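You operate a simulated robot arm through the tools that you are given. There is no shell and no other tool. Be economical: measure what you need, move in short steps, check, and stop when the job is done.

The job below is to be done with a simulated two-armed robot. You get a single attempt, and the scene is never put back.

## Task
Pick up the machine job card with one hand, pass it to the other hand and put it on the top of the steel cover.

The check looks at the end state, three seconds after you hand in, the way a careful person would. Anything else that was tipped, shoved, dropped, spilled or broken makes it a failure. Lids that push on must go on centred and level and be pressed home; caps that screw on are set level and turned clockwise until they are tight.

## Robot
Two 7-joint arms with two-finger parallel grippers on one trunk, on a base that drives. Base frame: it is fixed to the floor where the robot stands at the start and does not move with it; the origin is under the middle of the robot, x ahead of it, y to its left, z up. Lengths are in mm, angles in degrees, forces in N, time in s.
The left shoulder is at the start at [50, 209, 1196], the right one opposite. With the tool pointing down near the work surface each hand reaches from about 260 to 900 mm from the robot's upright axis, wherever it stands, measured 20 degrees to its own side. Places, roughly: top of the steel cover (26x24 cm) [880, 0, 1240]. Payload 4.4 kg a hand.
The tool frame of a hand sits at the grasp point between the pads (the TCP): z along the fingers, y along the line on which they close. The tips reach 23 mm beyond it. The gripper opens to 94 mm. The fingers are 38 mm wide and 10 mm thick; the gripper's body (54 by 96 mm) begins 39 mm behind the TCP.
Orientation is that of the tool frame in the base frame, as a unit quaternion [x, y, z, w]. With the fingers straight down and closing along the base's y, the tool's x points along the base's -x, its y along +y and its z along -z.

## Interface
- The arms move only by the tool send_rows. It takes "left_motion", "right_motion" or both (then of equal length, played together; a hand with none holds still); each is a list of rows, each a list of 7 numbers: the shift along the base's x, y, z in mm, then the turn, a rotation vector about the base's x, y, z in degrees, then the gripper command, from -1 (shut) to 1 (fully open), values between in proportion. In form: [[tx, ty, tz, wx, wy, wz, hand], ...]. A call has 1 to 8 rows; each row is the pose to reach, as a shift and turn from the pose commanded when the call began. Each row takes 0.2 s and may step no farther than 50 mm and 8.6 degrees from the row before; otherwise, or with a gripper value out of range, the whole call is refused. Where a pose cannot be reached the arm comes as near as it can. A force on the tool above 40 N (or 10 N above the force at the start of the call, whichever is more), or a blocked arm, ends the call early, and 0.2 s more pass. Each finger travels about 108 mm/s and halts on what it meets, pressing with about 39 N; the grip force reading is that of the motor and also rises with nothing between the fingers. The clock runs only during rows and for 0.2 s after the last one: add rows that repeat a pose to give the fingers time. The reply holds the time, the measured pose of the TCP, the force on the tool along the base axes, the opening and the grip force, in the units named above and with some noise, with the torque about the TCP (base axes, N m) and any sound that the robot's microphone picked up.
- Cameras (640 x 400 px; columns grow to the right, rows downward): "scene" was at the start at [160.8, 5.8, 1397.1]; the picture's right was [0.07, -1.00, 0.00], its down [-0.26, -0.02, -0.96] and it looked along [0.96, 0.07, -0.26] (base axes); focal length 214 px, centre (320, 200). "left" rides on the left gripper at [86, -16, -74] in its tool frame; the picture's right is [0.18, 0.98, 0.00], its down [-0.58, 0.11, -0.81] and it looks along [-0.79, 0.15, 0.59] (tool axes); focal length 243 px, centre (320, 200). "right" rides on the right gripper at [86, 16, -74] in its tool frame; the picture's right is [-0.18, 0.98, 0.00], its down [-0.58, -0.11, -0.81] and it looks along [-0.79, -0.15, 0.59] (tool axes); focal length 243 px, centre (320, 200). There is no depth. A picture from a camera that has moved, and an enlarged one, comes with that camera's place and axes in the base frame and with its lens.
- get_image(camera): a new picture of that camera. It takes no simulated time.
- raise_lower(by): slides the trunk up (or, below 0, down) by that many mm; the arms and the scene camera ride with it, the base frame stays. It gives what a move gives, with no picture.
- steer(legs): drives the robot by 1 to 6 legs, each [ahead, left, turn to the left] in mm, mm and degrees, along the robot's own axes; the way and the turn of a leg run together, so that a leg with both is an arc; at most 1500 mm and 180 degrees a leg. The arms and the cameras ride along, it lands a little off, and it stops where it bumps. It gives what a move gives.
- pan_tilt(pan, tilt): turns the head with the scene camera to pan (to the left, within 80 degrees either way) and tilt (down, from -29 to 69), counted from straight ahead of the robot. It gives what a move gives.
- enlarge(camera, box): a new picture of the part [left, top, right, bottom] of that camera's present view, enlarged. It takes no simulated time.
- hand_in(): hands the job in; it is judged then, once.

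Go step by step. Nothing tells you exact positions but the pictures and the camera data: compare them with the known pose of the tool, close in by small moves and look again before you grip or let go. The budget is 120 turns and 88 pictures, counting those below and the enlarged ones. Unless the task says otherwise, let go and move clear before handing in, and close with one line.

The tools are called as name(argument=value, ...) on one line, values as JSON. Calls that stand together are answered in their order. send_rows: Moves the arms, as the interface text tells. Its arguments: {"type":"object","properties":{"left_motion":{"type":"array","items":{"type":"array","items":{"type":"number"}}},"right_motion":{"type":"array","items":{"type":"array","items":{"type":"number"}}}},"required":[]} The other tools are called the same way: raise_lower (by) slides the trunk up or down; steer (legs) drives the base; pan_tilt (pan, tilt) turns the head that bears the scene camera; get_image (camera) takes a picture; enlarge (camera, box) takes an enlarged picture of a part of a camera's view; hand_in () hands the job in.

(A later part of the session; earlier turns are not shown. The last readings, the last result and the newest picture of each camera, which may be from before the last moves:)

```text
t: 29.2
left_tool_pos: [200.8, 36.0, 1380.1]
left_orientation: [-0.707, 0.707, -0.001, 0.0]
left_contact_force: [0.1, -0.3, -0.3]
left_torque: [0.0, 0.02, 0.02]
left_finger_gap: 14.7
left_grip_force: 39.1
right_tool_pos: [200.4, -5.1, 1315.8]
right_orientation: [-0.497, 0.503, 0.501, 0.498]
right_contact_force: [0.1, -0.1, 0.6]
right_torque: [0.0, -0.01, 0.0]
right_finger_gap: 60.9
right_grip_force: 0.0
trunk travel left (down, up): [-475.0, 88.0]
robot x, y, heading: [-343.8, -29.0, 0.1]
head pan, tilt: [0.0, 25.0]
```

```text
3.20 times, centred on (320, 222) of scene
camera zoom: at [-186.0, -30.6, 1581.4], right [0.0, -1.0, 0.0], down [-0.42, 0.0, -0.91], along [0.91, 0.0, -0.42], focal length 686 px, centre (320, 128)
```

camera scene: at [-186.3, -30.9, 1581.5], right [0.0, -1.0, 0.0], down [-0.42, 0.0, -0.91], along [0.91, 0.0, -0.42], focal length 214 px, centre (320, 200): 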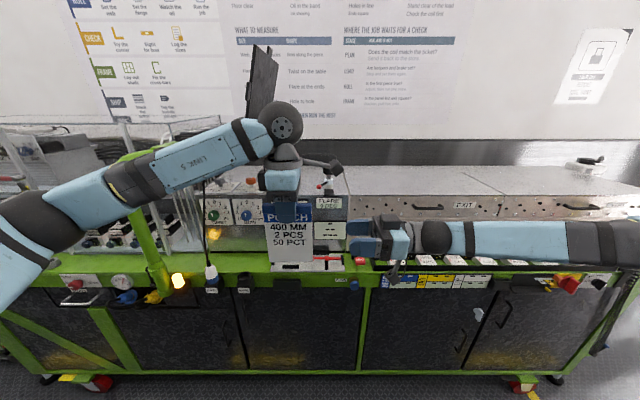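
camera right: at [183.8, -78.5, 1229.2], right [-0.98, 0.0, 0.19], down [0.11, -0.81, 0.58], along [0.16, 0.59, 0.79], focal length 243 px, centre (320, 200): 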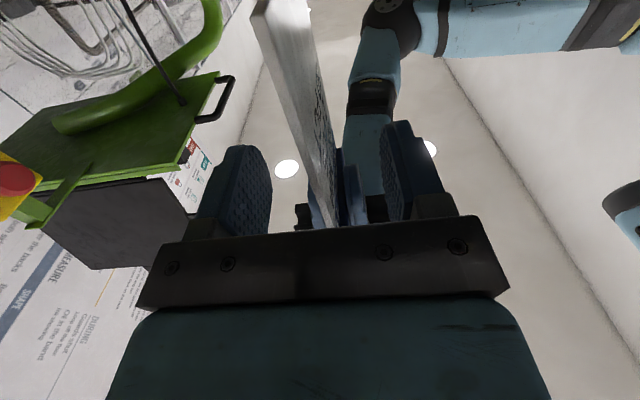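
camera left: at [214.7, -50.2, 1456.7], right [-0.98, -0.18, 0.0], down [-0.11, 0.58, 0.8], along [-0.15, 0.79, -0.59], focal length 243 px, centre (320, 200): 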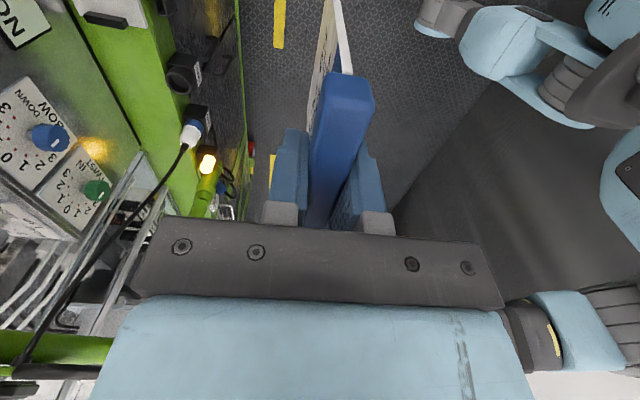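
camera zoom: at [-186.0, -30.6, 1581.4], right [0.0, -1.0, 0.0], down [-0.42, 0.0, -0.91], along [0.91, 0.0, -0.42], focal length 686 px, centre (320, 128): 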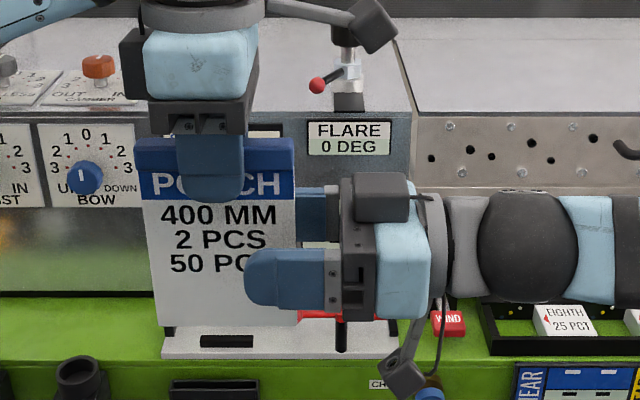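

The right fingers straddle the card about 30 mm in. Closing the right gripper.

send_rows(right_motion=[[0, 0, 0, 0, 0, 0, -0.2], [0, 0, 0, 0, 0, 0, -0.7], [0, 0, 0, 0, 0, 0, -1], [0, 0, 0, 0, 0, 0, -1], [0, 0, 0, 0, 0, 0, -1]])

get_image(camera="right")

```text
t: 30.4
left_tool_pos: [199.4, 35.7, 1381.4]
left_orientation: [-0.707, 0.707, -0.001, -0.001]
left_contact_force: [5.6, 0.2, 1.0]
left_torque: [0.02, 0.27, 0.13]
left_finger_gap: 14.8
left_grip_force: 39.0
right_tool_pos: [200.4, -4.4, 1315.4]
right_orientation: [-0.498, 0.503, 0.501, 0.498]
right_contact_force: [-4.6, 0.0, -1.1]
right_torque: [-0.07, -0.63, 0.13]
right_finger_gap: 3.1
right_grip_force: 38.6
trunk travel left (down, up): [-475.0, 88.0]
robot x, y, heading: [-347.2, -30.4, 0.1]
head pan, tilt: [0.0, 25.0]
```

```text
49 pictures are left
camera right: at [183.5, -78.3, 1229.1], right [-0.98, 0.0, 0.19], down [0.11, -0.81, 0.58], along [0.16, 0.59, 0.79], focal length 243 px, centre (320, 200)
```

right: 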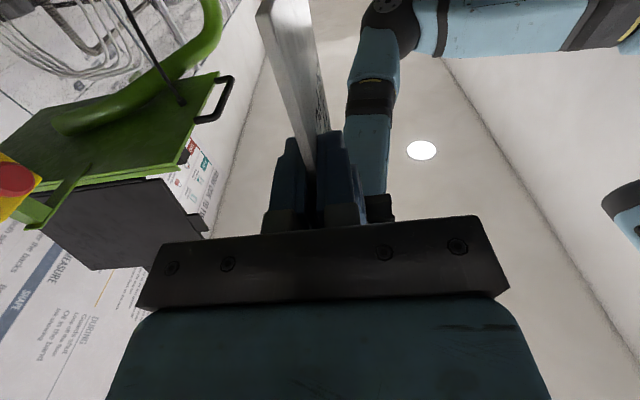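

The right hand holds the card (3 mm). Now the left gripper opens and rises away.

send_rows(left_motion=[[0, 0, 0, 0, 0, 0, -0.5], [0, 0, 0, 0, 0, 0, 0], [0, 0, 0, 0, 0, 0, 0.3], [0, 0, 0, 0, 0, 0, 0.3], [0, 0, 20, 0, 0, 0, 0.3], [0, 0, 50, 0, 0, 0, 0.3], [0, 10, 90, 0, 0, 0, 0.3], [0, 30, 130, 0, 0, 0, 0.3]])

get_image(camera="scene")

```text
t: 32.2
left_tool_pos: [199.8, 70.9, 1510.3]
left_orientation: [-0.706, 0.708, -0.003, 0.0]
left_contact_force: [-1.1, -0.3, -1.4]
left_torque: [-0.03, -0.05, -0.02]
left_finger_gap: 61.2
left_grip_force: 0.1
right_tool_pos: [199.7, -3.6, 1316.2]
right_orientation: [-0.498, 0.503, 0.501, 0.498]
right_contact_force: [0.1, 0.3, 0.0]
right_torque: [-0.05, 0.0, -0.03]
right_finger_gap: 3.0
right_grip_force: 39.0
trunk travel left (down, up): [-475.0, 88.0]
robot x, y, heading: [-347.0, -29.2, -0.1]
head pan, tilt: [0.0, 25.0]
```

```text
48 pictures are left
camera scene: at [-187.8, -29.1, 1581.6], right [0.0, -1.0, 0.0], down [-0.42, 0.0, -0.91], along [0.91, 0.0, -0.42], focal length 214 px, centre (320, 200)
```

scene: 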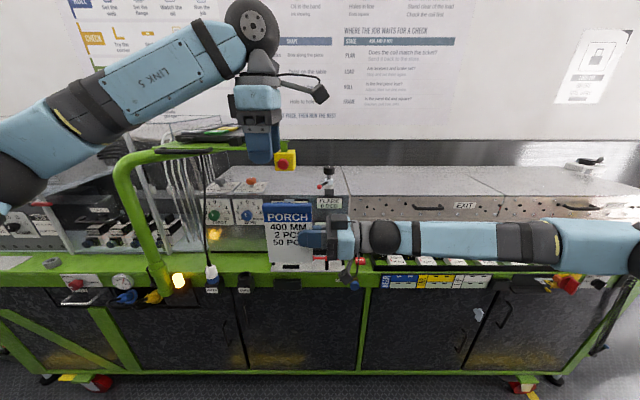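

The handover worked. Now both arms pull back: left retracts to the left, right yaws back to forward with the card.

send_rows(left_motion=[[-20, 16, 5, 0, 0, -8.5, 0.3], [-45, 32, 10, 0, 0, -17, 0.3], [-70, 48, 15, 0, 0, -25.5, 0.3], [-95, 64, 20, 0, 0, -34, 0.3], [-120, 80, 20, 0, 0, -42.5, 0.3], [-145, 96, 20, 0, 0, -51, 0.3], [-170, 112, 20, 0, 0, -59.5, 0.3], [-190, 130, 20, 0, 0, -68, 0.3]], right_motion=[[0, -20, 15, 0, 0, -8.5, -1], [0, -40, 30, 0, 0, -17, -1], [0, -60, 50, 0, 0, -25.5, -1], [0, -80, 70, 0, 0, -34, -1], [0, -100, 90, 0, 0, -42.5, -1], [0, -120, 110, 0, 0, -51, -1], [0, -135, 130, 0, 0, -59.5, -1], [0, -150, 150, 0, 0, -68, -1]])

get_image(camera="scene")

```text
t: 34.0
left_tool_pos: [9.7, 198.3, 1531.2]
left_orientation: [-0.189, 0.982, -0.002, 0.0]
left_contact_force: [-0.5, 0.0, 0.3]
left_torque: [-0.04, -0.01, -0.02]
left_finger_gap: 61.2
left_grip_force: 0.1
right_tool_pos: [205.9, -167.3, 1453.7]
right_orientation: [-0.147, 0.693, 0.153, 0.689]
right_contact_force: [0.0, -0.1, 0.3]
right_torque: [0.01, 0.0, -0.01]
right_finger_gap: 2.9
right_grip_force: 39.7
right hand out of reach, approached as far as the arm can: row 8
trunk travel left (down, up): [-475.0, 88.0]
robot x, y, heading: [-345.1, -33.9, 0.0]
head pan, tilt: [0.0, 25.0]
```

```text
47 pictures are left
camera scene: at [-186.3, -29.3, 1581.5], right [0.0, -1.0, 0.0], down [-0.42, 0.0, -0.91], along [0.91, 0.0, -0.42], focal length 214 px, centre (320, 200)
```

scene: 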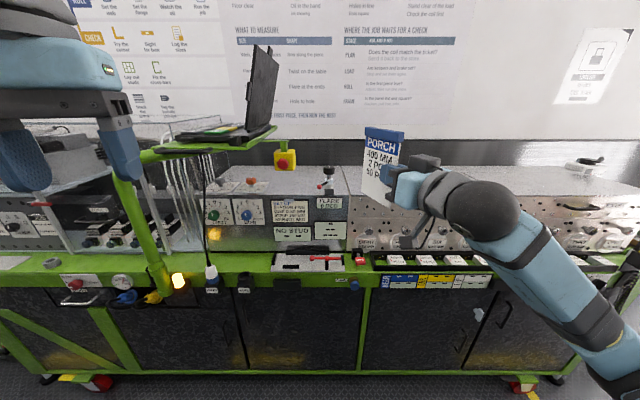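

Horizontal pointing is near the right arm's limit; I'll pitch the hand down about 40° (as needed for laying the card) and then straighten its yaw.

send_rows(right_motion=[[-10, 0, 10, -3.3, 7.3, 0, -1], [-20, 0, 20, -6.6, 14.6, 0, -1], [-30, 0, 30, -10, 21.8, 0, -1], [-40, 0, 40, -13.3, 29.1, 0, -1], [-50, 0, 50, -16.6, 36.4, 0, -1]])

send_rows(right_motion=[[0, 0, 10, 0, 0, -8.2, -1], [0, 0, 20, 0, 0, -16.4, -1], [0, 0, 30, 0, 0, -24.5, -1]])

get_image(camera="scene")

```text
t: 35.2
left_tool_pos: [11.8, 199.0, 1532.3]
left_orientation: [-0.191, 0.982, -0.002, 0.0]
left_contact_force: [0.5, 1.5, 0.6]
left_torque: [-0.01, -0.01, 0.02]
left_finger_gap: 61.1
left_grip_force: 0.0
right_tool_pos: [154.5, -165.5, 1505.4]
right_orientation: [-0.178, 0.889, 0.069, 0.416]
right_contact_force: [0.0, 1.3, -0.1]
right_torque: [-0.01, -0.01, -0.02]
right_finger_gap: 3.0
right_grip_force: 38.5
trunk travel left (down, up): [-475.0, 88.0]
robot x, y, heading: [-348.3, -27.8, 0.2]
head pan, tilt: [0.0, 25.0]
```

```text
t: 36.0
left_tool_pos: [12.0, 198.3, 1531.7]
left_orientation: [-0.191, 0.982, -0.001, -0.001]
left_contact_force: [-0.2, 0.8, 0.3]
left_torque: [-0.01, -0.01, -0.01]
left_finger_gap: 60.7
left_grip_force: 0.1
right_tool_pos: [155.4, -166.2, 1533.2]
right_orientation: [0.014, 0.906, -0.02, 0.422]
right_contact_force: [1.0, 0.0, -0.8]
right_torque: [-0.02, 0.04, 0.01]
right_finger_gap: 2.9
right_grip_force: 39.2
trunk travel left (down, up): [-475.0, 88.0]
robot x, y, heading: [-345.2, -32.1, 0.2]
head pan, tilt: [0.0, 25.0]
```

```text
46 pictures are left
camera scene: at [-186.0, -29.8, 1581.4], right [0.0, -1.0, 0.0], down [-0.42, 0.0, -0.91], along [0.91, 0.0, -0.42], focal length 214 px, centre (320, 200)
```

scene: 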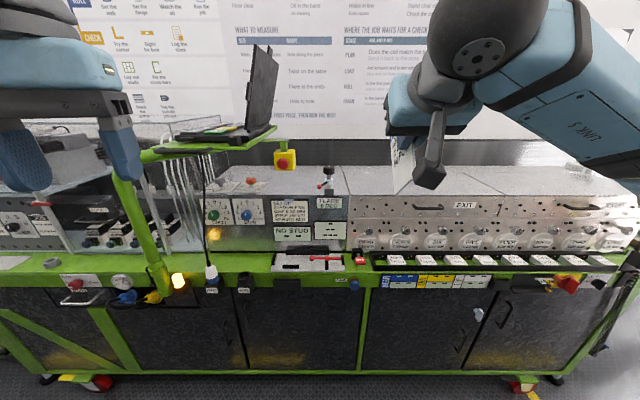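

The hand points forward and 40° down. Now I'll roll about the finger axis to lay the card's plane flat side to side.

send_rows(right_motion=[[0, 0, 0, -6.5, 0.41, 5.46, -1], [0, 0, 0, -13, 0.82, 10.9, -1], [0, 0, 0, -19.5, 1.2, 16.4, -1], [0, 0, 0, -26, 1.6, 21.8, -1], [0, 0, 0, -32.5, 2, 27.3, -1], [0, 0, 0, -39, 2.4, 32.8, -1], [0, 0, 0, -45.5, 2.9, 38.2, -1], [0, 0, 0, -52, 3.3, 43.7, -1]])

get_image(camera="scene")

```text
t: 37.8
left_tool_pos: [12.2, 197.9, 1531.7]
left_orientation: [-0.191, 0.982, -0.001, 0.0]
left_contact_force: [-0.2, 0.6, 0.0]
left_torque: [-0.03, 0.01, 0.0]
left_finger_gap: 61.1
left_grip_force: 0.0
right_tool_pos: [155.1, -166.5, 1534.9]
right_orientation: [-0.496, 0.759, -0.253, 0.338]
right_contact_force: [0.5, 0.1, -0.2]
right_torque: [0.04, 0.04, 0.03]
right_finger_gap: 3.0
right_grip_force: 38.7
trunk travel left (down, up): [-475.0, 88.0]
robot x, y, heading: [-346.3, -31.0, 0.0]
head pan, tilt: [0.0, 25.0]
```

```text
45 pictures are left
camera scene: at [-186.0, -30.3, 1581.4], right [0.0, -1.0, 0.0], down [-0.42, 0.0, -0.91], along [0.91, 0.0, -0.42], focal length 214 px, centre (320, 200)
```

scene: 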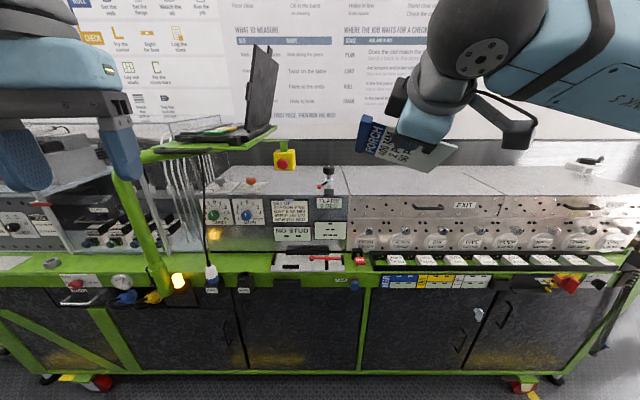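

The roll direction works. Finishing the roll.

send_rows(right_motion=[[0, 0, 0, -5.7, 0.37, 4.8, -1], [0, 0, 0, -11.4, 0.73, 9.6, -1], [0, 0, 0, -17, 1.1, 14.35, -1]])

send_rows(right_motion=[[0, 0, 0, 0, 0, 1.8, -1], [0, 0, 0, 0, 0, 3.6, -1]])

get_image(camera="scene")

get_image(camera="right")

```text
t: 38.6
left_tool_pos: [7.2, 200.6, 1532.8]
left_orientation: [-0.191, 0.982, -0.003, 0.0]
left_contact_force: [-0.5, 0.2, 0.2]
left_torque: [-0.06, -0.09, 0.03]
left_finger_gap: 61.0
left_grip_force: 0.0
right_tool_pos: [132.1, -164.6, 1501.4]
right_orientation: [-0.618, 0.654, -0.313, 0.303]
right_contact_force: [-0.1, 0.0, -0.6]
right_torque: [-0.02, 0.0, 0.01]
right_finger_gap: 3.0
right_grip_force: 38.9
right hand out of reach, approached as far as the arm can: row 2, 3
trunk travel left (down, up): [-475.0, 88.0]
robot x, y, heading: [-342.7, -27.9, 0.3]
head pan, tilt: [0.0, 25.0]
```

```text
t: 39.2
left_tool_pos: [8.8, 197.5, 1531.9]
left_orientation: [-0.191, 0.982, -0.002, -0.001]
left_contact_force: [0.8, 0.6, 0.6]
left_torque: [-0.03, -0.03, 0.0]
left_finger_gap: 61.3
left_grip_force: 0.0
right_tool_pos: [136.4, -167.1, 1499.9]
right_orientation: [-0.626, 0.646, -0.307, 0.31]
right_contact_force: [0.7, -0.5, -1.1]
right_torque: [0.03, 0.02, 0.01]
right_finger_gap: 2.9
right_grip_force: 39.2
trunk travel left (down, up): [-475.0, 88.0]
robot x, y, heading: [-344.5, -35.0, 0.0]
head pan, tilt: [0.0, 25.0]
```

```text
44 pictures are left
camera scene: at [-187.0, -30.1, 1581.5], right [0.0, -1.0, 0.0], down [-0.42, 0.0, -0.91], along [0.91, 0.0, -0.42], focal length 214 px, centre (320, 200)
```

scene: 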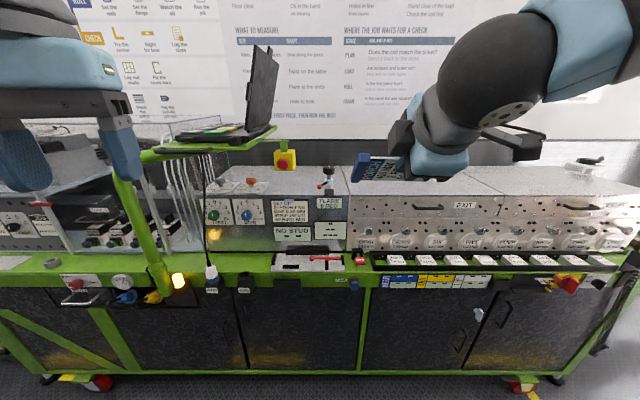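

```text
43 pictures are left
camera right: at [65.9, -251.5, 1531.7], right [-0.61, 0.21, -0.77], down [-0.55, 0.59, 0.59], along [0.57, 0.78, -0.24], focal length 243 px, centre (320, 200)
```

right: 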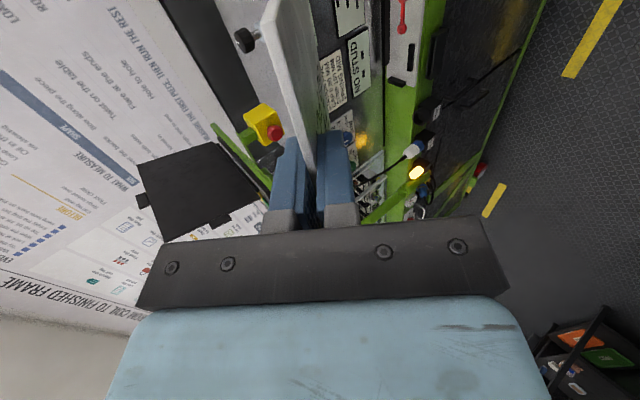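

Orientation is good: pointing forward, about 38° down, card level sideways. I'll drive forward in stages and check clearances.

steer(legs=[[230, 0, 0]])

get_image(camera="scene")

get_image(camera="left")

```text
t: 41.0
left_tool_pos: [236.5, 198.2, 1531.4]
left_orientation: [-0.19, 0.982, -0.002, 0.0]
left_contact_force: [-0.4, -0.3, 0.4]
left_torque: [0.02, 0.02, -0.01]
left_finger_gap: 61.2
left_grip_force: 0.0
right_tool_pos: [362.4, -166.4, 1500.0]
right_orientation: [-0.627, 0.646, -0.308, 0.309]
right_contact_force: [-0.2, -0.8, 0.0]
right_torque: [-0.02, -0.02, 0.02]
right_finger_gap: 2.8
right_grip_force: 39.0
trunk travel left (down, up): [-475.0, 88.0]
robot x, y, heading: [-115.8, -30.8, -0.2]
head pan, tilt: [0.0, 25.0]
```

```text
42 pictures are left
camera scene: at [38.5, -30.1, 1581.7], right [0.0, -1.0, 0.0], down [-0.42, 0.0, -0.91], along [0.91, 0.0, -0.42], focal length 214 px, centre (320, 200)
```

scene: 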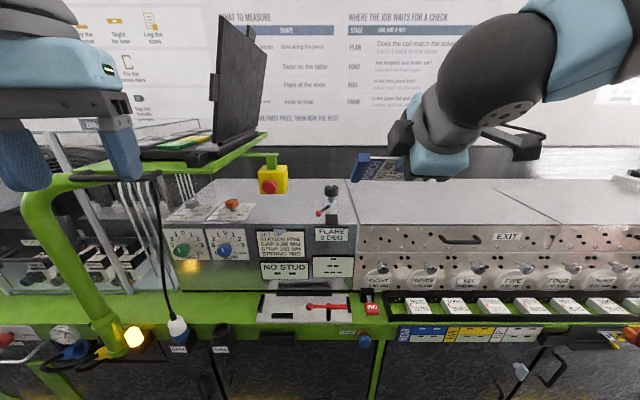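

```text
41 pictures are left
camera left: at [159.9, 150.0, 1606.7], right [-0.54, 0.84, 0.0], down [0.5, 0.32, 0.81], along [0.68, 0.43, -0.59], focal length 243 px, centre (320, 200)
```

left: 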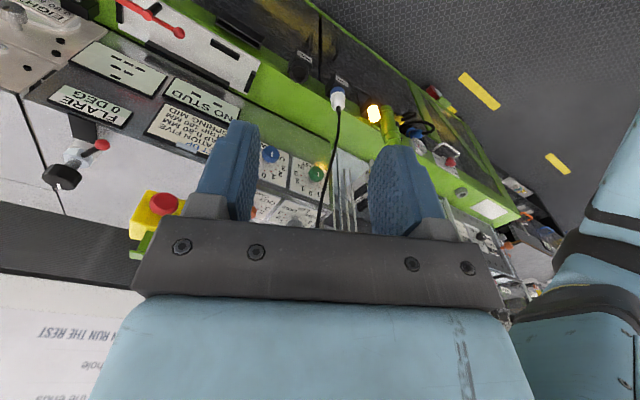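

steer(legs=[[130, 0, 0]])

send_rows(right_motion=[[40, 0, 0, 0, 0, 0, -1], [80, 0, 0, 0, 0, 0, -1], [120, 5, 0, 0, 0, 0, -1], [160, 10, 0, 0, 0, 0, -1], [200, 20, 0, 0, 0, 0, -1], [240, 30, 0, 0, 0, 0, -1]])

get_image(camera="scene")

get_image(camera="right")

```text
t: 42.2
left_tool_pos: [363.9, 197.8, 1531.1]
left_orientation: [-0.191, 0.982, -0.001, 0.0]
left_contact_force: [-1.0, 0.3, 0.4]
left_torque: [0.0, -0.02, 0.03]
left_finger_gap: 61.3
left_grip_force: 0.0
right_tool_pos: [491.5, -166.5, 1500.0]
right_orientation: [-0.627, 0.646, -0.308, 0.309]
right_contact_force: [0.1, -0.2, -1.4]
right_torque: [-0.02, 0.02, 0.0]
right_finger_gap: 3.0
right_grip_force: 38.9
trunk travel left (down, up): [-475.0, 88.0]
robot x, y, heading: [9.5, -29.6, 0.2]
head pan, tilt: [0.0, 25.0]
```

```text
t: 43.6
left_tool_pos: [369.4, 202.2, 1529.2]
left_orientation: [-0.191, 0.982, -0.002, -0.002]
left_contact_force: [0.7, 0.9, -0.9]
left_torque: [-0.03, 0.03, 0.0]
left_finger_gap: 61.2
left_grip_force: 0.1
right_tool_pos: [668.3, -130.8, 1442.3]
right_orientation: [-0.627, 0.646, -0.308, 0.308]
right_contact_force: [1.1, 0.8, 0.3]
right_torque: [-0.06, 0.03, -0.03]
right_finger_gap: 2.9
right_grip_force: 39.1
right hand out of reach, approached as far as the arm can: row 1, 2, 3, 4, 5, 6
trunk travel left (down, up): [-475.0, 88.0]
robot x, y, heading: [6.5, -28.6, -0.0]
head pan, tilt: [0.0, 25.0]
```

```text
40 pictures are left
camera scene: at [173.2, -26.6, 1581.0], right [0.0, -1.0, 0.0], down [-0.42, 0.0, -0.91], along [0.91, 0.0, -0.42], focal length 214 px, centre (320, 200)
```

scene: 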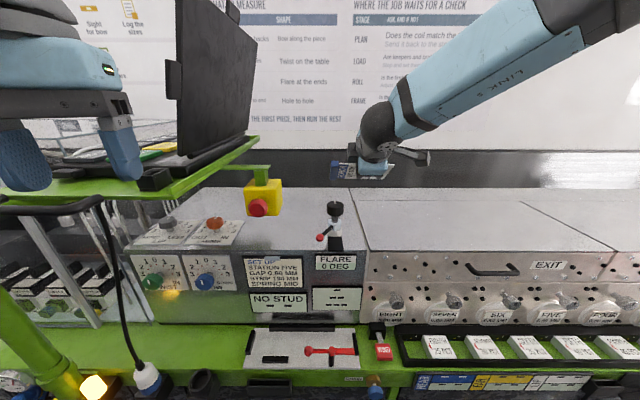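

```text
39 pictures are left
camera right: at [597.8, -215.5, 1473.8], right [-0.61, 0.21, -0.77], down [-0.55, 0.59, 0.59], along [0.57, 0.78, -0.24], focal length 243 px, centre (320, 200)
```

right: 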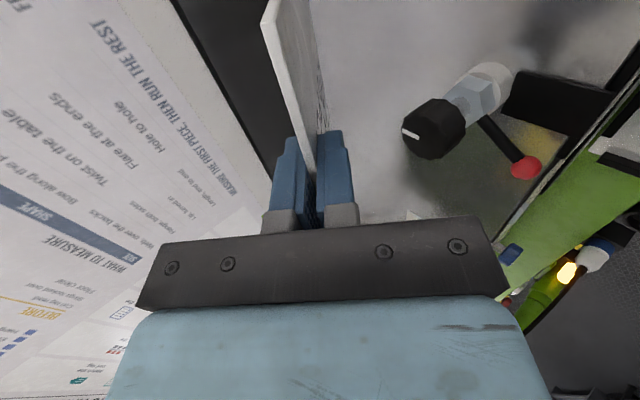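

Knob top is at (689, -68, 1316), which the hand clears; the cover top seems near z≈1205–1240. The arm sagged from a limit but kept orientation; I'll step forward and check feasibility.

send_rows(right_motion=[[25, 10, -5, 0, 0, 0, -1], [50, 25, -10, 0, 0, 0, -1], [80, 45, -20, 0, 0, 0, -1], [80, 45, -20, 0, 0, 0, -1]])

```text
t: 44.6
left_tool_pos: [365.5, 197.2, 1532.8]
left_orientation: [-0.191, 0.982, -0.001, 0.0]
left_contact_force: [-0.7, -0.7, 0.5]
left_torque: [0.01, -0.04, -0.01]
left_finger_gap: 61.2
left_grip_force: 0.1
right_tool_pos: [724.5, -101.5, 1402.9]
right_orientation: [-0.626, 0.646, -0.308, 0.311]
right_contact_force: [0.0, 1.5, 0.2]
right_torque: [0.02, 0.02, 0.0]
right_finger_gap: 2.7
right_grip_force: 38.8
right hand out of reach, approached as far as the arm can: row 1, 2, 3, 4
trunk travel left (down, up): [-475.0, 88.0]
robot x, y, heading: [8.2, -28.9, 0.0]
head pan, tilt: [0.0, 25.0]
```

The reach boundary slopes down forward; raising the trunk a bit gives margin.

raise_lower(by=70)

send_rows(right_motion=[[30, 20, -15, 0, 0, 0, -1], [60, 40, -35, 0, 0, 0, -1], [90, 60, -60, 0, 0, 0, -1], [90, 75, -80, 0, 0, 0, -1], [90, 75, -80, 0, 0, 0, -1]])

get_image(camera="scene")

get_image(camera="right")

```text
t: 45.7
left_tool_pos: [366.3, 198.0, 1601.5]
left_orientation: [-0.191, 0.982, -0.002, -0.001]
left_contact_force: [0.4, 0.1, -0.4]
left_torque: [-0.04, 0.03, 0.04]
left_finger_gap: 60.8
left_grip_force: 0.1
right_tool_pos: [727.9, -101.2, 1471.5]
right_orientation: [-0.626, 0.646, -0.307, 0.31]
right_contact_force: [0.4, 0.4, 0.0]
right_torque: [-0.01, -0.02, -0.01]
right_finger_gap: 2.7
right_grip_force: 39.3
trunk travel left (down, up): [-545.0, 18.0]
robot x, y, heading: [7.0, -32.4, 0.1]
head pan, tilt: [0.0, 25.0]
```

```text
t: 46.9
left_tool_pos: [366.5, 197.6, 1601.3]
left_orientation: [-0.191, 0.982, -0.001, 0.0]
left_contact_force: [-1.0, 0.8, 0.3]
left_torque: [-0.02, -0.01, 0.02]
left_finger_gap: 61.0
left_grip_force: 0.0
right_tool_pos: [798.0, -33.5, 1381.3]
right_orientation: [-0.625, 0.646, -0.309, 0.311]
right_contact_force: [0.3, 0.4, -0.8]
right_torque: [-0.04, 0.01, -0.01]
right_finger_gap: 3.1
right_grip_force: 39.1
right hand out of reach, approached as far as the arm can: row 1, 2, 3, 4, 5
trunk travel left (down, up): [-545.0, 18.0]
robot x, y, heading: [10.7, -30.2, 0.3]
head pan, tilt: [0.0, 25.0]
```

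```text
38 pictures are left
camera scene: at [170.2, -30.9, 1651.4], right [0.0, -1.0, 0.0], down [-0.42, 0.0, -0.91], along [0.91, 0.0, -0.42], focal length 214 px, centre (320, 200)
```

scene: 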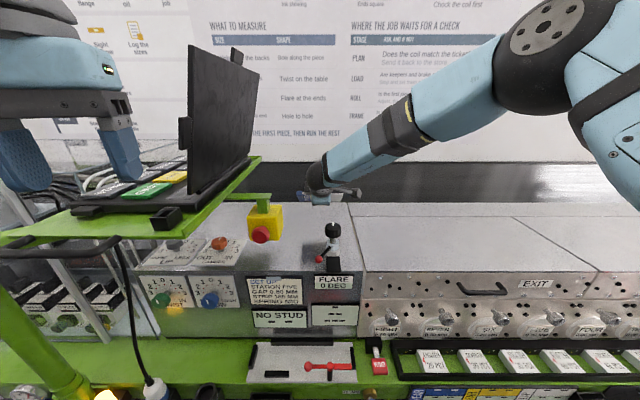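

```text
37 pictures are left
camera right: at [728.1, -118.2, 1412.6], right [-0.6, 0.21, -0.77], down [-0.55, 0.59, 0.59], along [0.58, 0.78, -0.24], focal length 243 px, centre (320, 200)
```

right: 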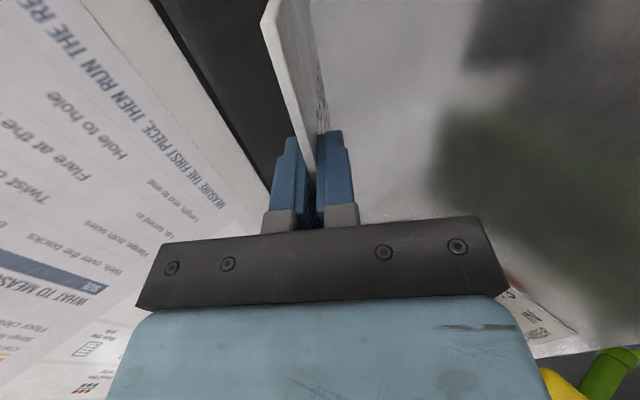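

The hand is above the cover past the clamp. I'll move forward and down towards the surface in steps.

send_rows(right_motion=[[15, 2, -20, 0, 0, 0, -1], [30, 4, -40, 0, 0, 0, -1], [45, 5, -60, 0, 0, 0, -1], [45, 5, -60, 0, 0, 0, -1]])

get_image(camera="right")

enlarge(camera="scene", box=[240, 140, 440, 280])

```text
t: 47.9
left_tool_pos: [365.6, 198.5, 1602.6]
left_orientation: [-0.191, 0.982, -0.001, 0.0]
left_contact_force: [0.0, -1.3, -0.3]
left_torque: [-0.01, 0.01, 0.0]
left_finger_gap: 61.1
left_grip_force: 0.0
right_tool_pos: [815.6, -31.4, 1353.2]
right_orientation: [-0.625, 0.646, -0.309, 0.312]
right_contact_force: [0.6, 0.0, -0.3]
right_torque: [0.0, 0.03, 0.0]
right_finger_gap: 3.0
right_grip_force: 39.5
right hand out of reach, approached as far as the arm can: row 1, 2, 3, 4
trunk travel left (down, up): [-545.0, 18.0]
robot x, y, heading: [10.4, -29.4, 0.1]
head pan, tilt: [0.0, 25.0]
```

```text
36 pictures are left
camera right: at [745.2, -115.2, 1385.5], right [-0.6, 0.21, -0.77], down [-0.55, 0.58, 0.59], along [0.58, 0.78, -0.23], focal length 243 px, centre (320, 200)
```

right: 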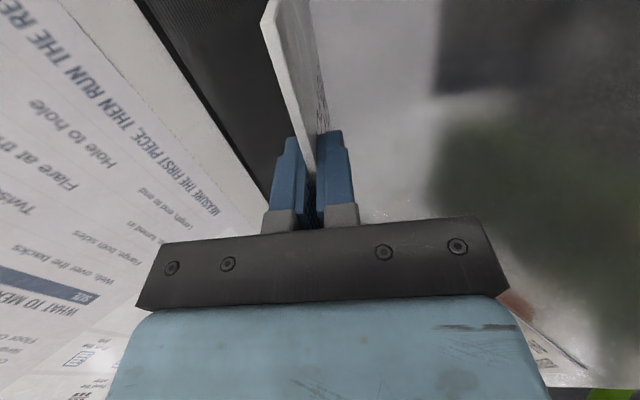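

```text
2.86 times, centred on (340, 210) of scene
camera zoom: at [170.3, -29.5, 1651.4], right [0.0, -1.0, 0.0], down [-0.42, 0.0, -0.91], along [0.91, 0.0, -0.42], focal length 613 px, centre (263, 171)
```

zoom: 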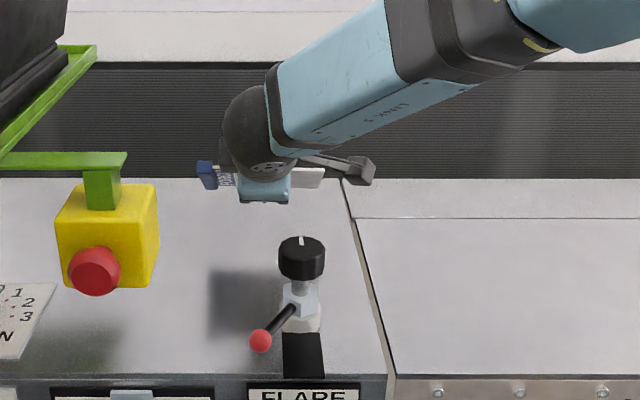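

Forward reach is running out, so I'll tuck the left hand back, then drive 60 mm closer.

send_rows(left_motion=[[-30, 5, 0, 0, 0, 0, 0.3], [-60, 10, 0, 0, 0, 0, 0.3], [-80, 10, 0, 0, 0, 0, 0.3]])

steer(legs=[[60, 0, 0]])

```text
t: 48.7
left_tool_pos: [286.4, 208.7, 1601.3]
left_orientation: [-0.191, 0.982, -0.001, 0.0]
left_contact_force: [-0.5, -0.3, 0.3]
left_torque: [-0.02, 0.0, -0.01]
left_finger_gap: 61.2
left_grip_force: 0.0
right_tool_pos: [816.5, -31.6, 1354.2]
right_orientation: [-0.625, 0.646, -0.308, 0.311]
right_contact_force: [-0.1, -0.4, 0.0]
right_torque: [0.02, 0.0, 0.0]
right_finger_gap: 2.8
right_grip_force: 38.9
trunk travel left (down, up): [-545.0, 18.0]
robot x, y, heading: [9.2, -31.7, 0.2]
head pan, tilt: [0.0, 25.0]
```

```text
t: 49.7
left_tool_pos: [334.1, 210.9, 1604.1]
left_orientation: [-0.192, 0.981, -0.002, 0.003]
left_contact_force: [-0.6, -0.9, 1.1]
left_torque: [-0.02, -0.04, 0.0]
left_finger_gap: 61.1
left_grip_force: 0.1
right_tool_pos: [867.1, -29.1, 1360.5]
right_orientation: [-0.625, 0.644, -0.31, 0.314]
right_contact_force: [-0.8, 0.2, 0.6]
right_torque: [-0.01, 0.03, 0.03]
right_finger_gap: 2.8
right_grip_force: 38.7
trunk travel left (down, up): [-545.0, 18.0]
robot x, y, heading: [69.8, -29.3, 0.3]
head pan, tilt: [0.0, 25.0]
```

send_rows(right_motion=[[-8, 3, -15, 0, 0, 0, -1], [-16, 6, -30, 0, 0, 0, -1], [-24, 8, -45, 0, 0, 0, -1], [-24, 8, -45, 0, 0, 0, -1]])

get_image(camera="right")

enlarge(camera="scene", box=[220, 160, 420, 300])

```text
t: 50.7
left_tool_pos: [344.1, 209.8, 1601.6]
left_orientation: [-0.192, 0.981, -0.002, 0.0]
left_contact_force: [0.1, -0.7, 0.6]
left_torque: [-0.01, -0.01, -0.02]
left_finger_gap: 61.1
left_grip_force: 0.1
right_tool_pos: [851.1, -21.9, 1310.2]
right_orientation: [-0.626, 0.644, -0.307, 0.313]
right_contact_force: [0.3, 0.3, -0.4]
right_torque: [-0.02, 0.02, -0.02]
right_finger_gap: 2.8
right_grip_force: 38.9
trunk travel left (down, up): [-545.0, 18.0]
robot x, y, heading: [70.4, -28.3, 0.4]
head pan, tilt: [0.0, 25.0]
```

```text
34 pictures are left
camera right: at [780.5, -106.7, 1342.1], right [-0.6, 0.21, -0.77], down [-0.56, 0.58, 0.59], along [0.58, 0.78, -0.23], focal length 243 px, centre (320, 200)
```

right: 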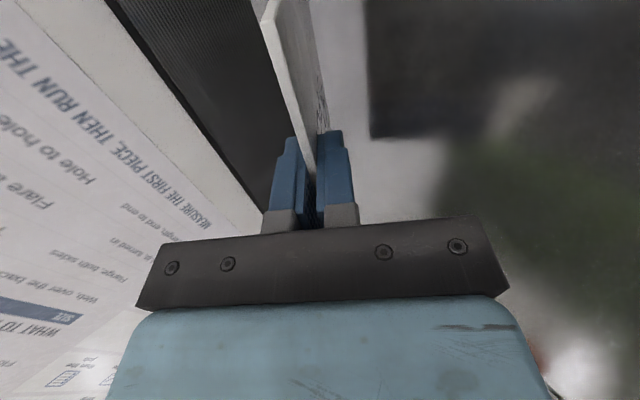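

```text
2.86 times, centred on (320, 230) of scene
camera zoom: at [229.0, -29.4, 1651.4], right [0.0, -1.0, 0.0], down [-0.42, 0.0, -0.91], along [0.91, 0.0, -0.42], focal length 613 px, centre (320, 114)
```

zoom: 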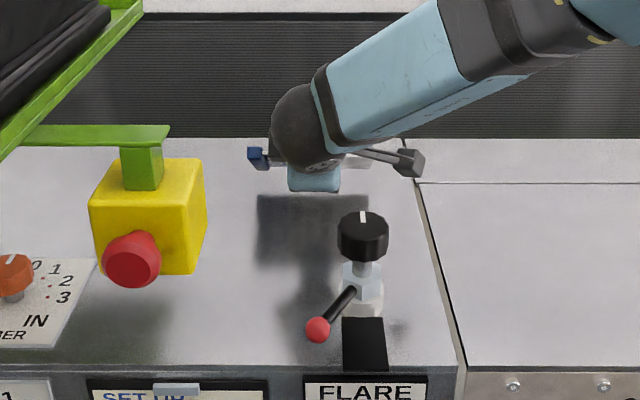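

The card's far edge should be about 10 mm above the cover. I'll descend gently and watch the force.

send_rows(right_motion=[[0, 0, -3, 0, 0, 0, -1], [0, 0, -6, 0, 0, 0, -1], [0, 0, -6, 0, 0, 0, -1]])

send_rows(right_motion=[[0, 0, -2, 0, 0, 0, -1], [0, 0, -4, 0, 0, 0, -1], [0, 0, -4, 0, 0, 0, -1]])

```text
t: 51.5
left_tool_pos: [343.5, 209.1, 1601.5]
left_orientation: [-0.192, 0.981, -0.001, 0.001]
left_contact_force: [0.9, -0.2, 0.0]
left_torque: [-0.01, -0.01, 0.0]
left_finger_gap: 60.9
left_grip_force: 0.0
right_tool_pos: [850.7, -21.3, 1303.6]
right_orientation: [-0.625, 0.645, -0.309, 0.312]
right_contact_force: [0.4, 0.6, 0.1]
right_torque: [-0.03, 0.03, 0.01]
right_finger_gap: 3.1
right_grip_force: 39.2
trunk travel left (down, up): [-545.0, 18.0]
robot x, y, heading: [71.7, -29.4, 0.3]
head pan, tilt: [0.0, 25.0]
```

```text
t: 52.3
left_tool_pos: [345.2, 209.2, 1601.3]
left_orientation: [-0.192, 0.981, -0.002, 0.0]
left_contact_force: [-0.4, 0.7, 0.4]
left_torque: [0.0, -0.01, -0.06]
left_finger_gap: 61.2
left_grip_force: 0.0
right_tool_pos: [850.1, -21.5, 1299.2]
right_orientation: [-0.625, 0.645, -0.307, 0.312]
right_contact_force: [-0.3, 0.3, -0.4]
right_torque: [-0.03, 0.01, -0.02]
right_finger_gap: 3.4
right_grip_force: 38.9
trunk travel left (down, up): [-545.0, 18.0]
robot x, y, heading: [71.5, -30.2, -0.1]
head pan, tilt: [0.0, 25.0]
```

No contact yet and the arm has slack here. I'll flatten the tilt by 12° while keeping the card's far edge in place.

send_rows(right_motion=[[-3, 0, -5, 0, -4, 0, -1], [-6, 0, -10, 0, -8, 0, -1], [-10, 0, -15, 0, -12, 0, -1], [-10, 0, -15, 0, -12, 0, -1]])

get_image(camera="right")

enlarge(camera="scene", box=[220, 160, 420, 300])

```text
t: 53.3
left_tool_pos: [344.6, 211.7, 1601.8]
left_orientation: [-0.191, 0.982, -0.002, 0.0]
left_contact_force: [0.2, -0.5, -0.2]
left_torque: [0.01, -0.04, 0.02]
left_finger_gap: 61.3
left_grip_force: 0.2
right_tool_pos: [844.4, -20.7, 1291.1]
right_orientation: [-0.588, 0.608, -0.374, 0.38]
right_contact_force: [0.1, 0.1, 0.1]
right_torque: [-0.02, 0.02, -0.03]
right_finger_gap: 2.9
right_grip_force: 39.2
trunk travel left (down, up): [-545.0, 18.0]
robot x, y, heading: [68.6, -27.3, -0.0]
head pan, tilt: [0.0, 25.0]
```

```text
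32 pictures are left
camera right: at [767.4, -105.0, 1305.9], right [-0.42, 0.21, -0.88], down [-0.67, 0.58, 0.46], along [0.61, 0.78, -0.1], focal length 243 px, centre (320, 200)
```

right: 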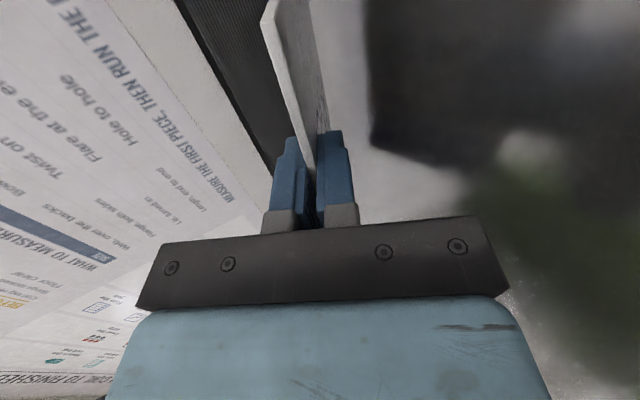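

```text
2.86 times, centred on (320, 230) of scene
camera zoom: at [229.1, -27.7, 1652.2], right [0.0, -1.0, 0.0], down [-0.42, 0.0, -0.91], along [0.91, 0.0, -0.42], focal length 613 px, centre (320, 114)
```

zoom: 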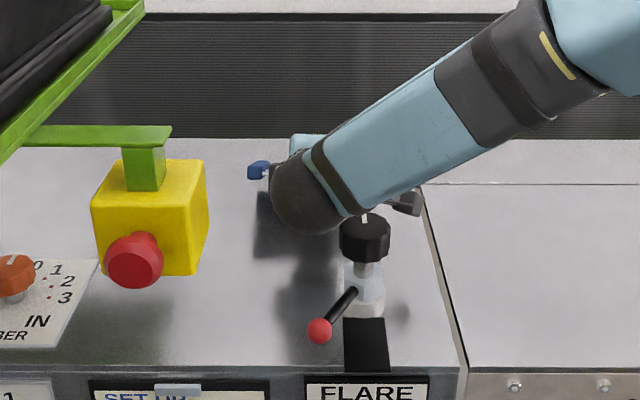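

Tilt is now about 25°. The wrist ball passes near the clamp knob, so I'll shift 28 mm to the left before descending the last millimetres.

send_rows(right_motion=[[0, 10, 0, 0, 0, 0, -1], [0, 20, 0, 0, 0, 0, -1], [0, 28, 0, 0, 0, 0, -1], [0, 28, 0, 0, 0, 0, -1]])

send_rows(right_motion=[[0, 0, -3, 0, 0, 0, -1], [0, 0, -5, 0, 0, 0, -1], [0, 0, -5, 0, 0, 0, -1]])

enlarge(camera="scene", box=[220, 160, 420, 300])

```text
t: 54.3
left_tool_pos: [344.2, 209.0, 1602.7]
left_orientation: [-0.192, 0.981, -0.002, 0.0]
left_contact_force: [-0.3, -0.9, 0.3]
left_torque: [-0.04, 0.01, -0.01]
left_finger_gap: 61.2
left_grip_force: 0.1
right_tool_pos: [840.2, 7.5, 1283.3]
right_orientation: [-0.59, 0.609, -0.372, 0.378]
right_contact_force: [0.0, -0.4, 0.3]
right_torque: [-0.02, -0.01, 0.02]
right_finger_gap: 2.9
right_grip_force: 38.3
trunk travel left (down, up): [-545.0, 18.0]
robot x, y, heading: [67.7, -35.8, 0.1]
head pan, tilt: [0.0, 25.0]
```

```text
t: 55.1
left_tool_pos: [345.7, 208.8, 1601.1]
left_orientation: [-0.193, 0.981, -0.002, 0.0]
left_contact_force: [0.2, 0.0, 0.2]
left_torque: [0.01, -0.03, 0.01]
left_finger_gap: 61.1
left_grip_force: 0.0
right_tool_pos: [840.9, 5.8, 1280.1]
right_orientation: [-0.591, 0.609, -0.371, 0.377]
right_contact_force: [-1.0, -0.6, -0.6]
right_torque: [-0.03, -0.01, 0.01]
right_finger_gap: 3.1
right_grip_force: 38.8
trunk travel left (down, up): [-545.0, 18.0]
robot x, y, heading: [68.5, -33.6, 0.0]
head pan, tilt: [0.0, 25.0]
```

```text
2.86 times, centred on (320, 230) of scene
camera zoom: at [229.1, -29.4, 1651.4], right [0.0, -1.0, 0.0], down [-0.42, 0.0, -0.91], along [0.91, 0.0, -0.42], focal length 613 px, centre (320, 114)
```

zoom: 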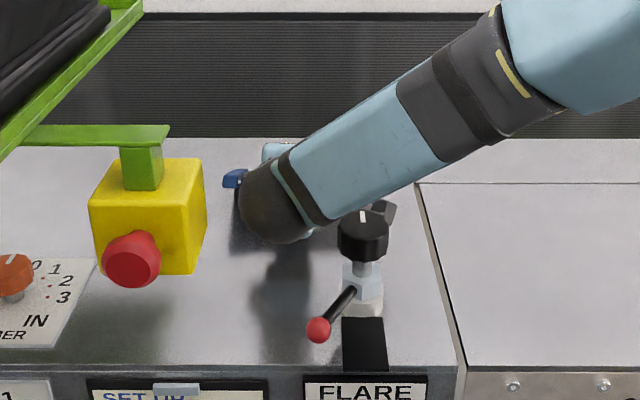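

send_rows(right_motion=[[0, 0, -3, 0, 0, 0, -1], [0, 0, -6, 0, 0, 0, -1], [0, 0, -6, 0, 0, 0, -1]])

send_rows(right_motion=[[0, 0, -3, 0, 0, 0, -1], [0, 0, -6, 0, 0, 0, -1], [0, 0, -6, 0, 0, 0, -1]])

get_image(camera="right")

```text
t: 55.9
left_tool_pos: [341.6, 209.0, 1601.5]
left_orientation: [-0.192, 0.981, -0.002, 0.001]
left_contact_force: [0.0, 0.7, 0.6]
left_torque: [-0.01, 0.02, 0.0]
left_finger_gap: 60.9
left_grip_force: 0.2
right_tool_pos: [840.3, 7.0, 1275.6]
right_orientation: [-0.589, 0.609, -0.372, 0.379]
right_contact_force: [0.1, 1.1, 10.4]
right_torque: [0.67, -0.84, 0.1]
right_finger_gap: 3.0
right_grip_force: 38.8
trunk travel left (down, up): [-545.0, 18.0]
robot x, y, heading: [68.4, -33.8, 0.3]
head pan, tilt: [0.0, 25.0]
```

```text
t: 56.7
left_tool_pos: [340.8, 209.3, 1602.3]
left_orientation: [-0.191, 0.982, -0.002, 0.003]
left_contact_force: [0.7, 0.3, 0.0]
left_torque: [0.0, -0.01, 0.01]
left_finger_gap: 61.2
left_grip_force: 0.0
right_tool_pos: [837.4, 6.4, 1270.5]
right_orientation: [-0.588, 0.609, -0.373, 0.379]
right_contact_force: [-3.9, 0.2, 17.7]
right_torque: [1.11, -1.39, 0.21]
right_finger_gap: 4.4
right_grip_force: 39.3
trunk travel left (down, up): [-545.0, 18.0]
robot x, y, heading: [68.5, -27.7, 0.6]
head pan, tilt: [0.0, 25.0]
```

```text
29 pictures are left
camera right: at [762.2, -78.3, 1286.4], right [-0.42, 0.21, -0.88], down [-0.67, 0.58, 0.46], along [0.61, 0.78, -0.11], focal length 243 px, centre (320, 200)
```

right: 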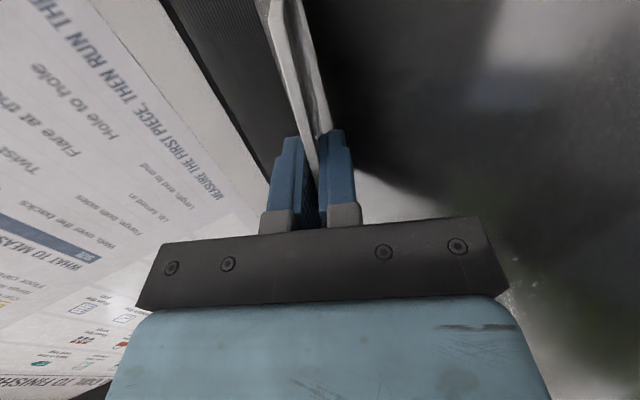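

Contact with the cover: the bar's corner touches at about 10–18 N. I'll back up slightly to relieve the force.

send_rows(right_motion=[[0, 0, 3, 0, 0, 0, -1], [0, 0, 6, 0, 0, 0, -1], [0, 0, 6, 0, 0, 0, -1]])

```text
t: 57.5
left_tool_pos: [343.1, 208.8, 1602.4]
left_orientation: [-0.191, 0.982, -0.001, 0.0]
left_contact_force: [0.1, -0.1, 0.8]
left_torque: [0.02, 0.0, 0.02]
left_finger_gap: 61.2
left_grip_force: 0.1
right_tool_pos: [839.4, 7.6, 1276.3]
right_orientation: [-0.59, 0.608, -0.373, 0.378]
right_contact_force: [3.3, -0.5, 10.6]
right_torque: [0.65, -1.03, -0.24]
right_finger_gap: 3.5
right_grip_force: 39.0
trunk travel left (down, up): [-545.0, 18.0]
robot x, y, heading: [68.8, -29.4, 0.1]
head pan, tilt: [0.0, 25.0]
```

send_rows(right_motion=[[0, 0, 3, 0, 0, 0, -1], [0, 0, 4, 0, 0, 0, -1], [0, 0, 4, 0, 0, 0, -0.9], [0, 0, 4, 0, 0, 0, -0.75], [0, 0, 4, 0, 0, 0, -0.6], [0, 0, 4, 0, 0, 0, -0.5], [0, 0, 4, 0, 0, 0, -0.5]])

get_image(camera="right")

enlarge(camera="scene", box=[220, 160, 420, 300])

```text
t: 59.1
left_tool_pos: [344.6, 209.3, 1601.1]
left_orientation: [-0.192, 0.981, -0.001, 0.0]
left_contact_force: [-0.1, 0.2, 0.6]
left_torque: [0.01, 0.0, 0.01]
left_finger_gap: 61.2
left_grip_force: 0.1
right_tool_pos: [839.4, 6.8, 1278.4]
right_orientation: [-0.59, 0.608, -0.372, 0.379]
right_contact_force: [-0.4, -0.4, -0.3]
right_torque: [0.04, 0.02, -0.01]
right_finger_gap: 23.6
right_grip_force: 0.4
trunk travel left (down, up): [-545.0, 18.0]
robot x, y, heading: [70.4, -30.0, 0.3]
head pan, tilt: [0.0, 25.0]
```

```text
28 pictures are left
camera right: at [765.1, -77.8, 1293.8], right [-0.43, 0.21, -0.88], down [-0.67, 0.58, 0.46], along [0.61, 0.78, -0.11], focal length 243 px, centre (320, 200)
```

right: 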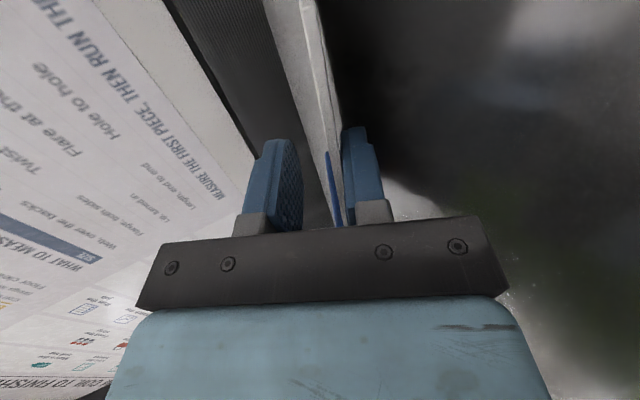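

```text
2.86 times, centred on (320, 230) of scene
camera zoom: at [229.1, -29.4, 1651.4], right [0.0, -1.0, 0.0], down [-0.42, 0.0, -0.91], along [0.91, 0.0, -0.42], focal length 613 px, centre (320, 114)
```

zoom: 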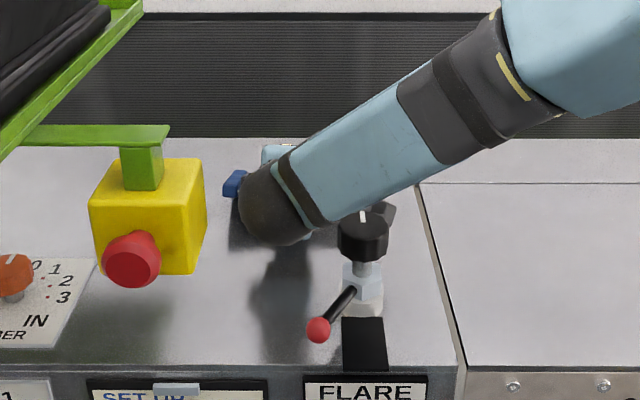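

Released; the card rests on the lower finger and the cover. I'll slide the fingers straight back out along their axis.

send_rows(right_motion=[[-12, 0, 5, 0, 0, 0, -0.5], [-26, 0, 11, 0, 0, 0, -0.5], [-42, 0, 18, 0, 0, 0, -0.5], [-50, 0, 22, 0, 0, 0, -0.5]])

get_image(camera="right")

enlarge(camera="scene", box=[220, 160, 420, 300])

```text
t: 59.8
left_tool_pos: [345.9, 209.6, 1600.7]
left_orientation: [-0.192, 0.981, -0.003, 0.0]
left_contact_force: [-0.1, 0.2, -0.8]
left_torque: [-0.01, 0.06, -0.04]
left_finger_gap: 61.2
left_grip_force: 0.1
right_tool_pos: [810.1, 5.8, 1289.9]
right_orientation: [-0.592, 0.608, -0.372, 0.377]
right_contact_force: [0.4, 0.4, -0.7]
right_torque: [0.01, -0.01, -0.03]
right_finger_gap: 23.7
right_grip_force: 0.0
trunk travel left (down, up): [-545.0, 18.0]
robot x, y, heading: [68.6, -28.6, 0.4]
head pan, tilt: [0.0, 25.0]
stopped in row 3 (right hand): the force on the tool passed its limit at 52 N (the readings are from after the stop); the commanded pose is now the measured one
```

```text
26 pictures are left
camera right: at [735.3, -78.1, 1306.5], right [-0.43, 0.21, -0.88], down [-0.67, 0.58, 0.46], along [0.61, 0.79, -0.11], focal length 243 px, centre (320, 200)
```

right: 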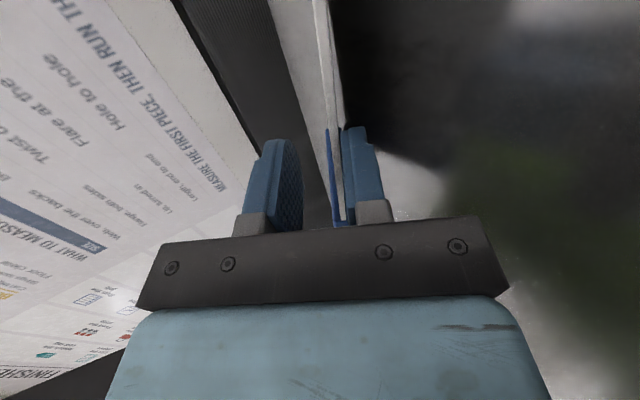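

```text
2.86 times, centred on (320, 230) of scene
camera zoom: at [232.0, -28.7, 1651.1], right [0.0, -1.0, 0.0], down [-0.42, 0.0, -0.91], along [0.91, 0.0, -0.42], focal length 613 px, centre (320, 114)
```

zoom: 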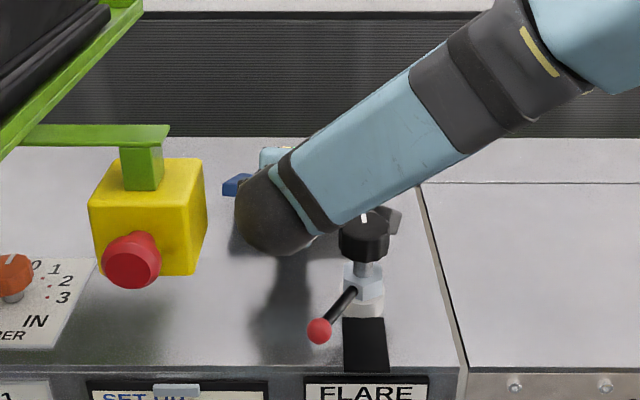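

The stop was the wrist camera meeting the clamp knob, which looks unmoved. The card stayed in place while the fingers slid mostly out. I'll pitch the hand steeper about its fingertips so the camera lifts clear of the knob.

send_rows(right_motion=[[4, 3, 2, 0, 6.2, 0, -0.5], [6, 5, 4, 0, 12.5, 0, -0.5], [7, 5, 6, 0, 18.8, 0, -0.5], [8, 5, 8, 0, 25, 0, -0.5], [8, 5, 8, 0, 25, 0, -0.5]])

get_image(camera="right")

enlarge(camera="scene", box=[220, 160, 420, 300])

```text
t: 61.0
left_tool_pos: [344.3, 210.5, 1600.1]
left_orientation: [-0.192, 0.981, -0.002, 0.001]
left_contact_force: [0.3, 0.3, -0.5]
left_torque: [-0.02, -0.01, -0.03]
left_finger_gap: 61.1
left_grip_force: 0.1
right_tool_pos: [815.4, 12.4, 1297.7]
right_orientation: [-0.643, 0.662, -0.27, 0.275]
right_contact_force: [0.0, -0.2, -0.1]
right_torque: [-0.02, -0.02, -0.01]
right_finger_gap: 23.5
right_grip_force: 0.2
right hand out of reach, approached as far as the arm can: row 4, 5
trunk travel left (down, up): [-545.0, 18.0]
robot x, y, heading: [69.3, -31.2, 0.3]
head pan, tilt: [0.0, 25.0]
```

```text
24 pictures are left
camera right: at [749.3, -72.8, 1337.1], right [-0.69, 0.21, -0.69], down [-0.48, 0.58, 0.65], along [0.54, 0.79, -0.3], focal length 243 px, centre (320, 200)
```

right: 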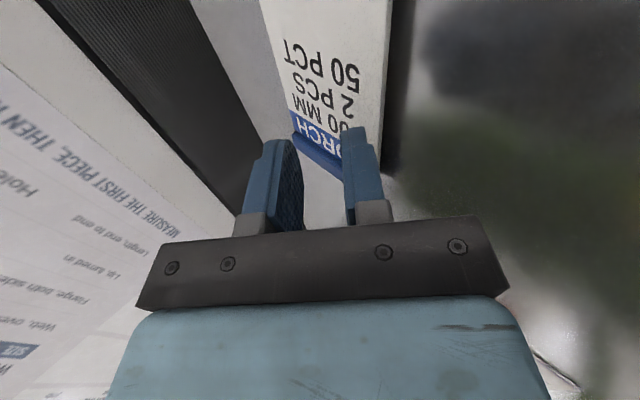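

```text
2.86 times, centred on (320, 230) of scene
camera zoom: at [229.3, -28.9, 1651.4], right [0.0, -1.0, 0.0], down [-0.42, 0.0, -0.91], along [0.91, 0.0, -0.42], focal length 613 px, centre (320, 114)
```

zoom: 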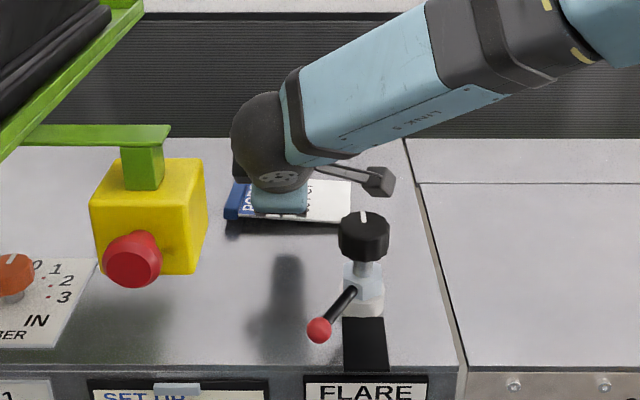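

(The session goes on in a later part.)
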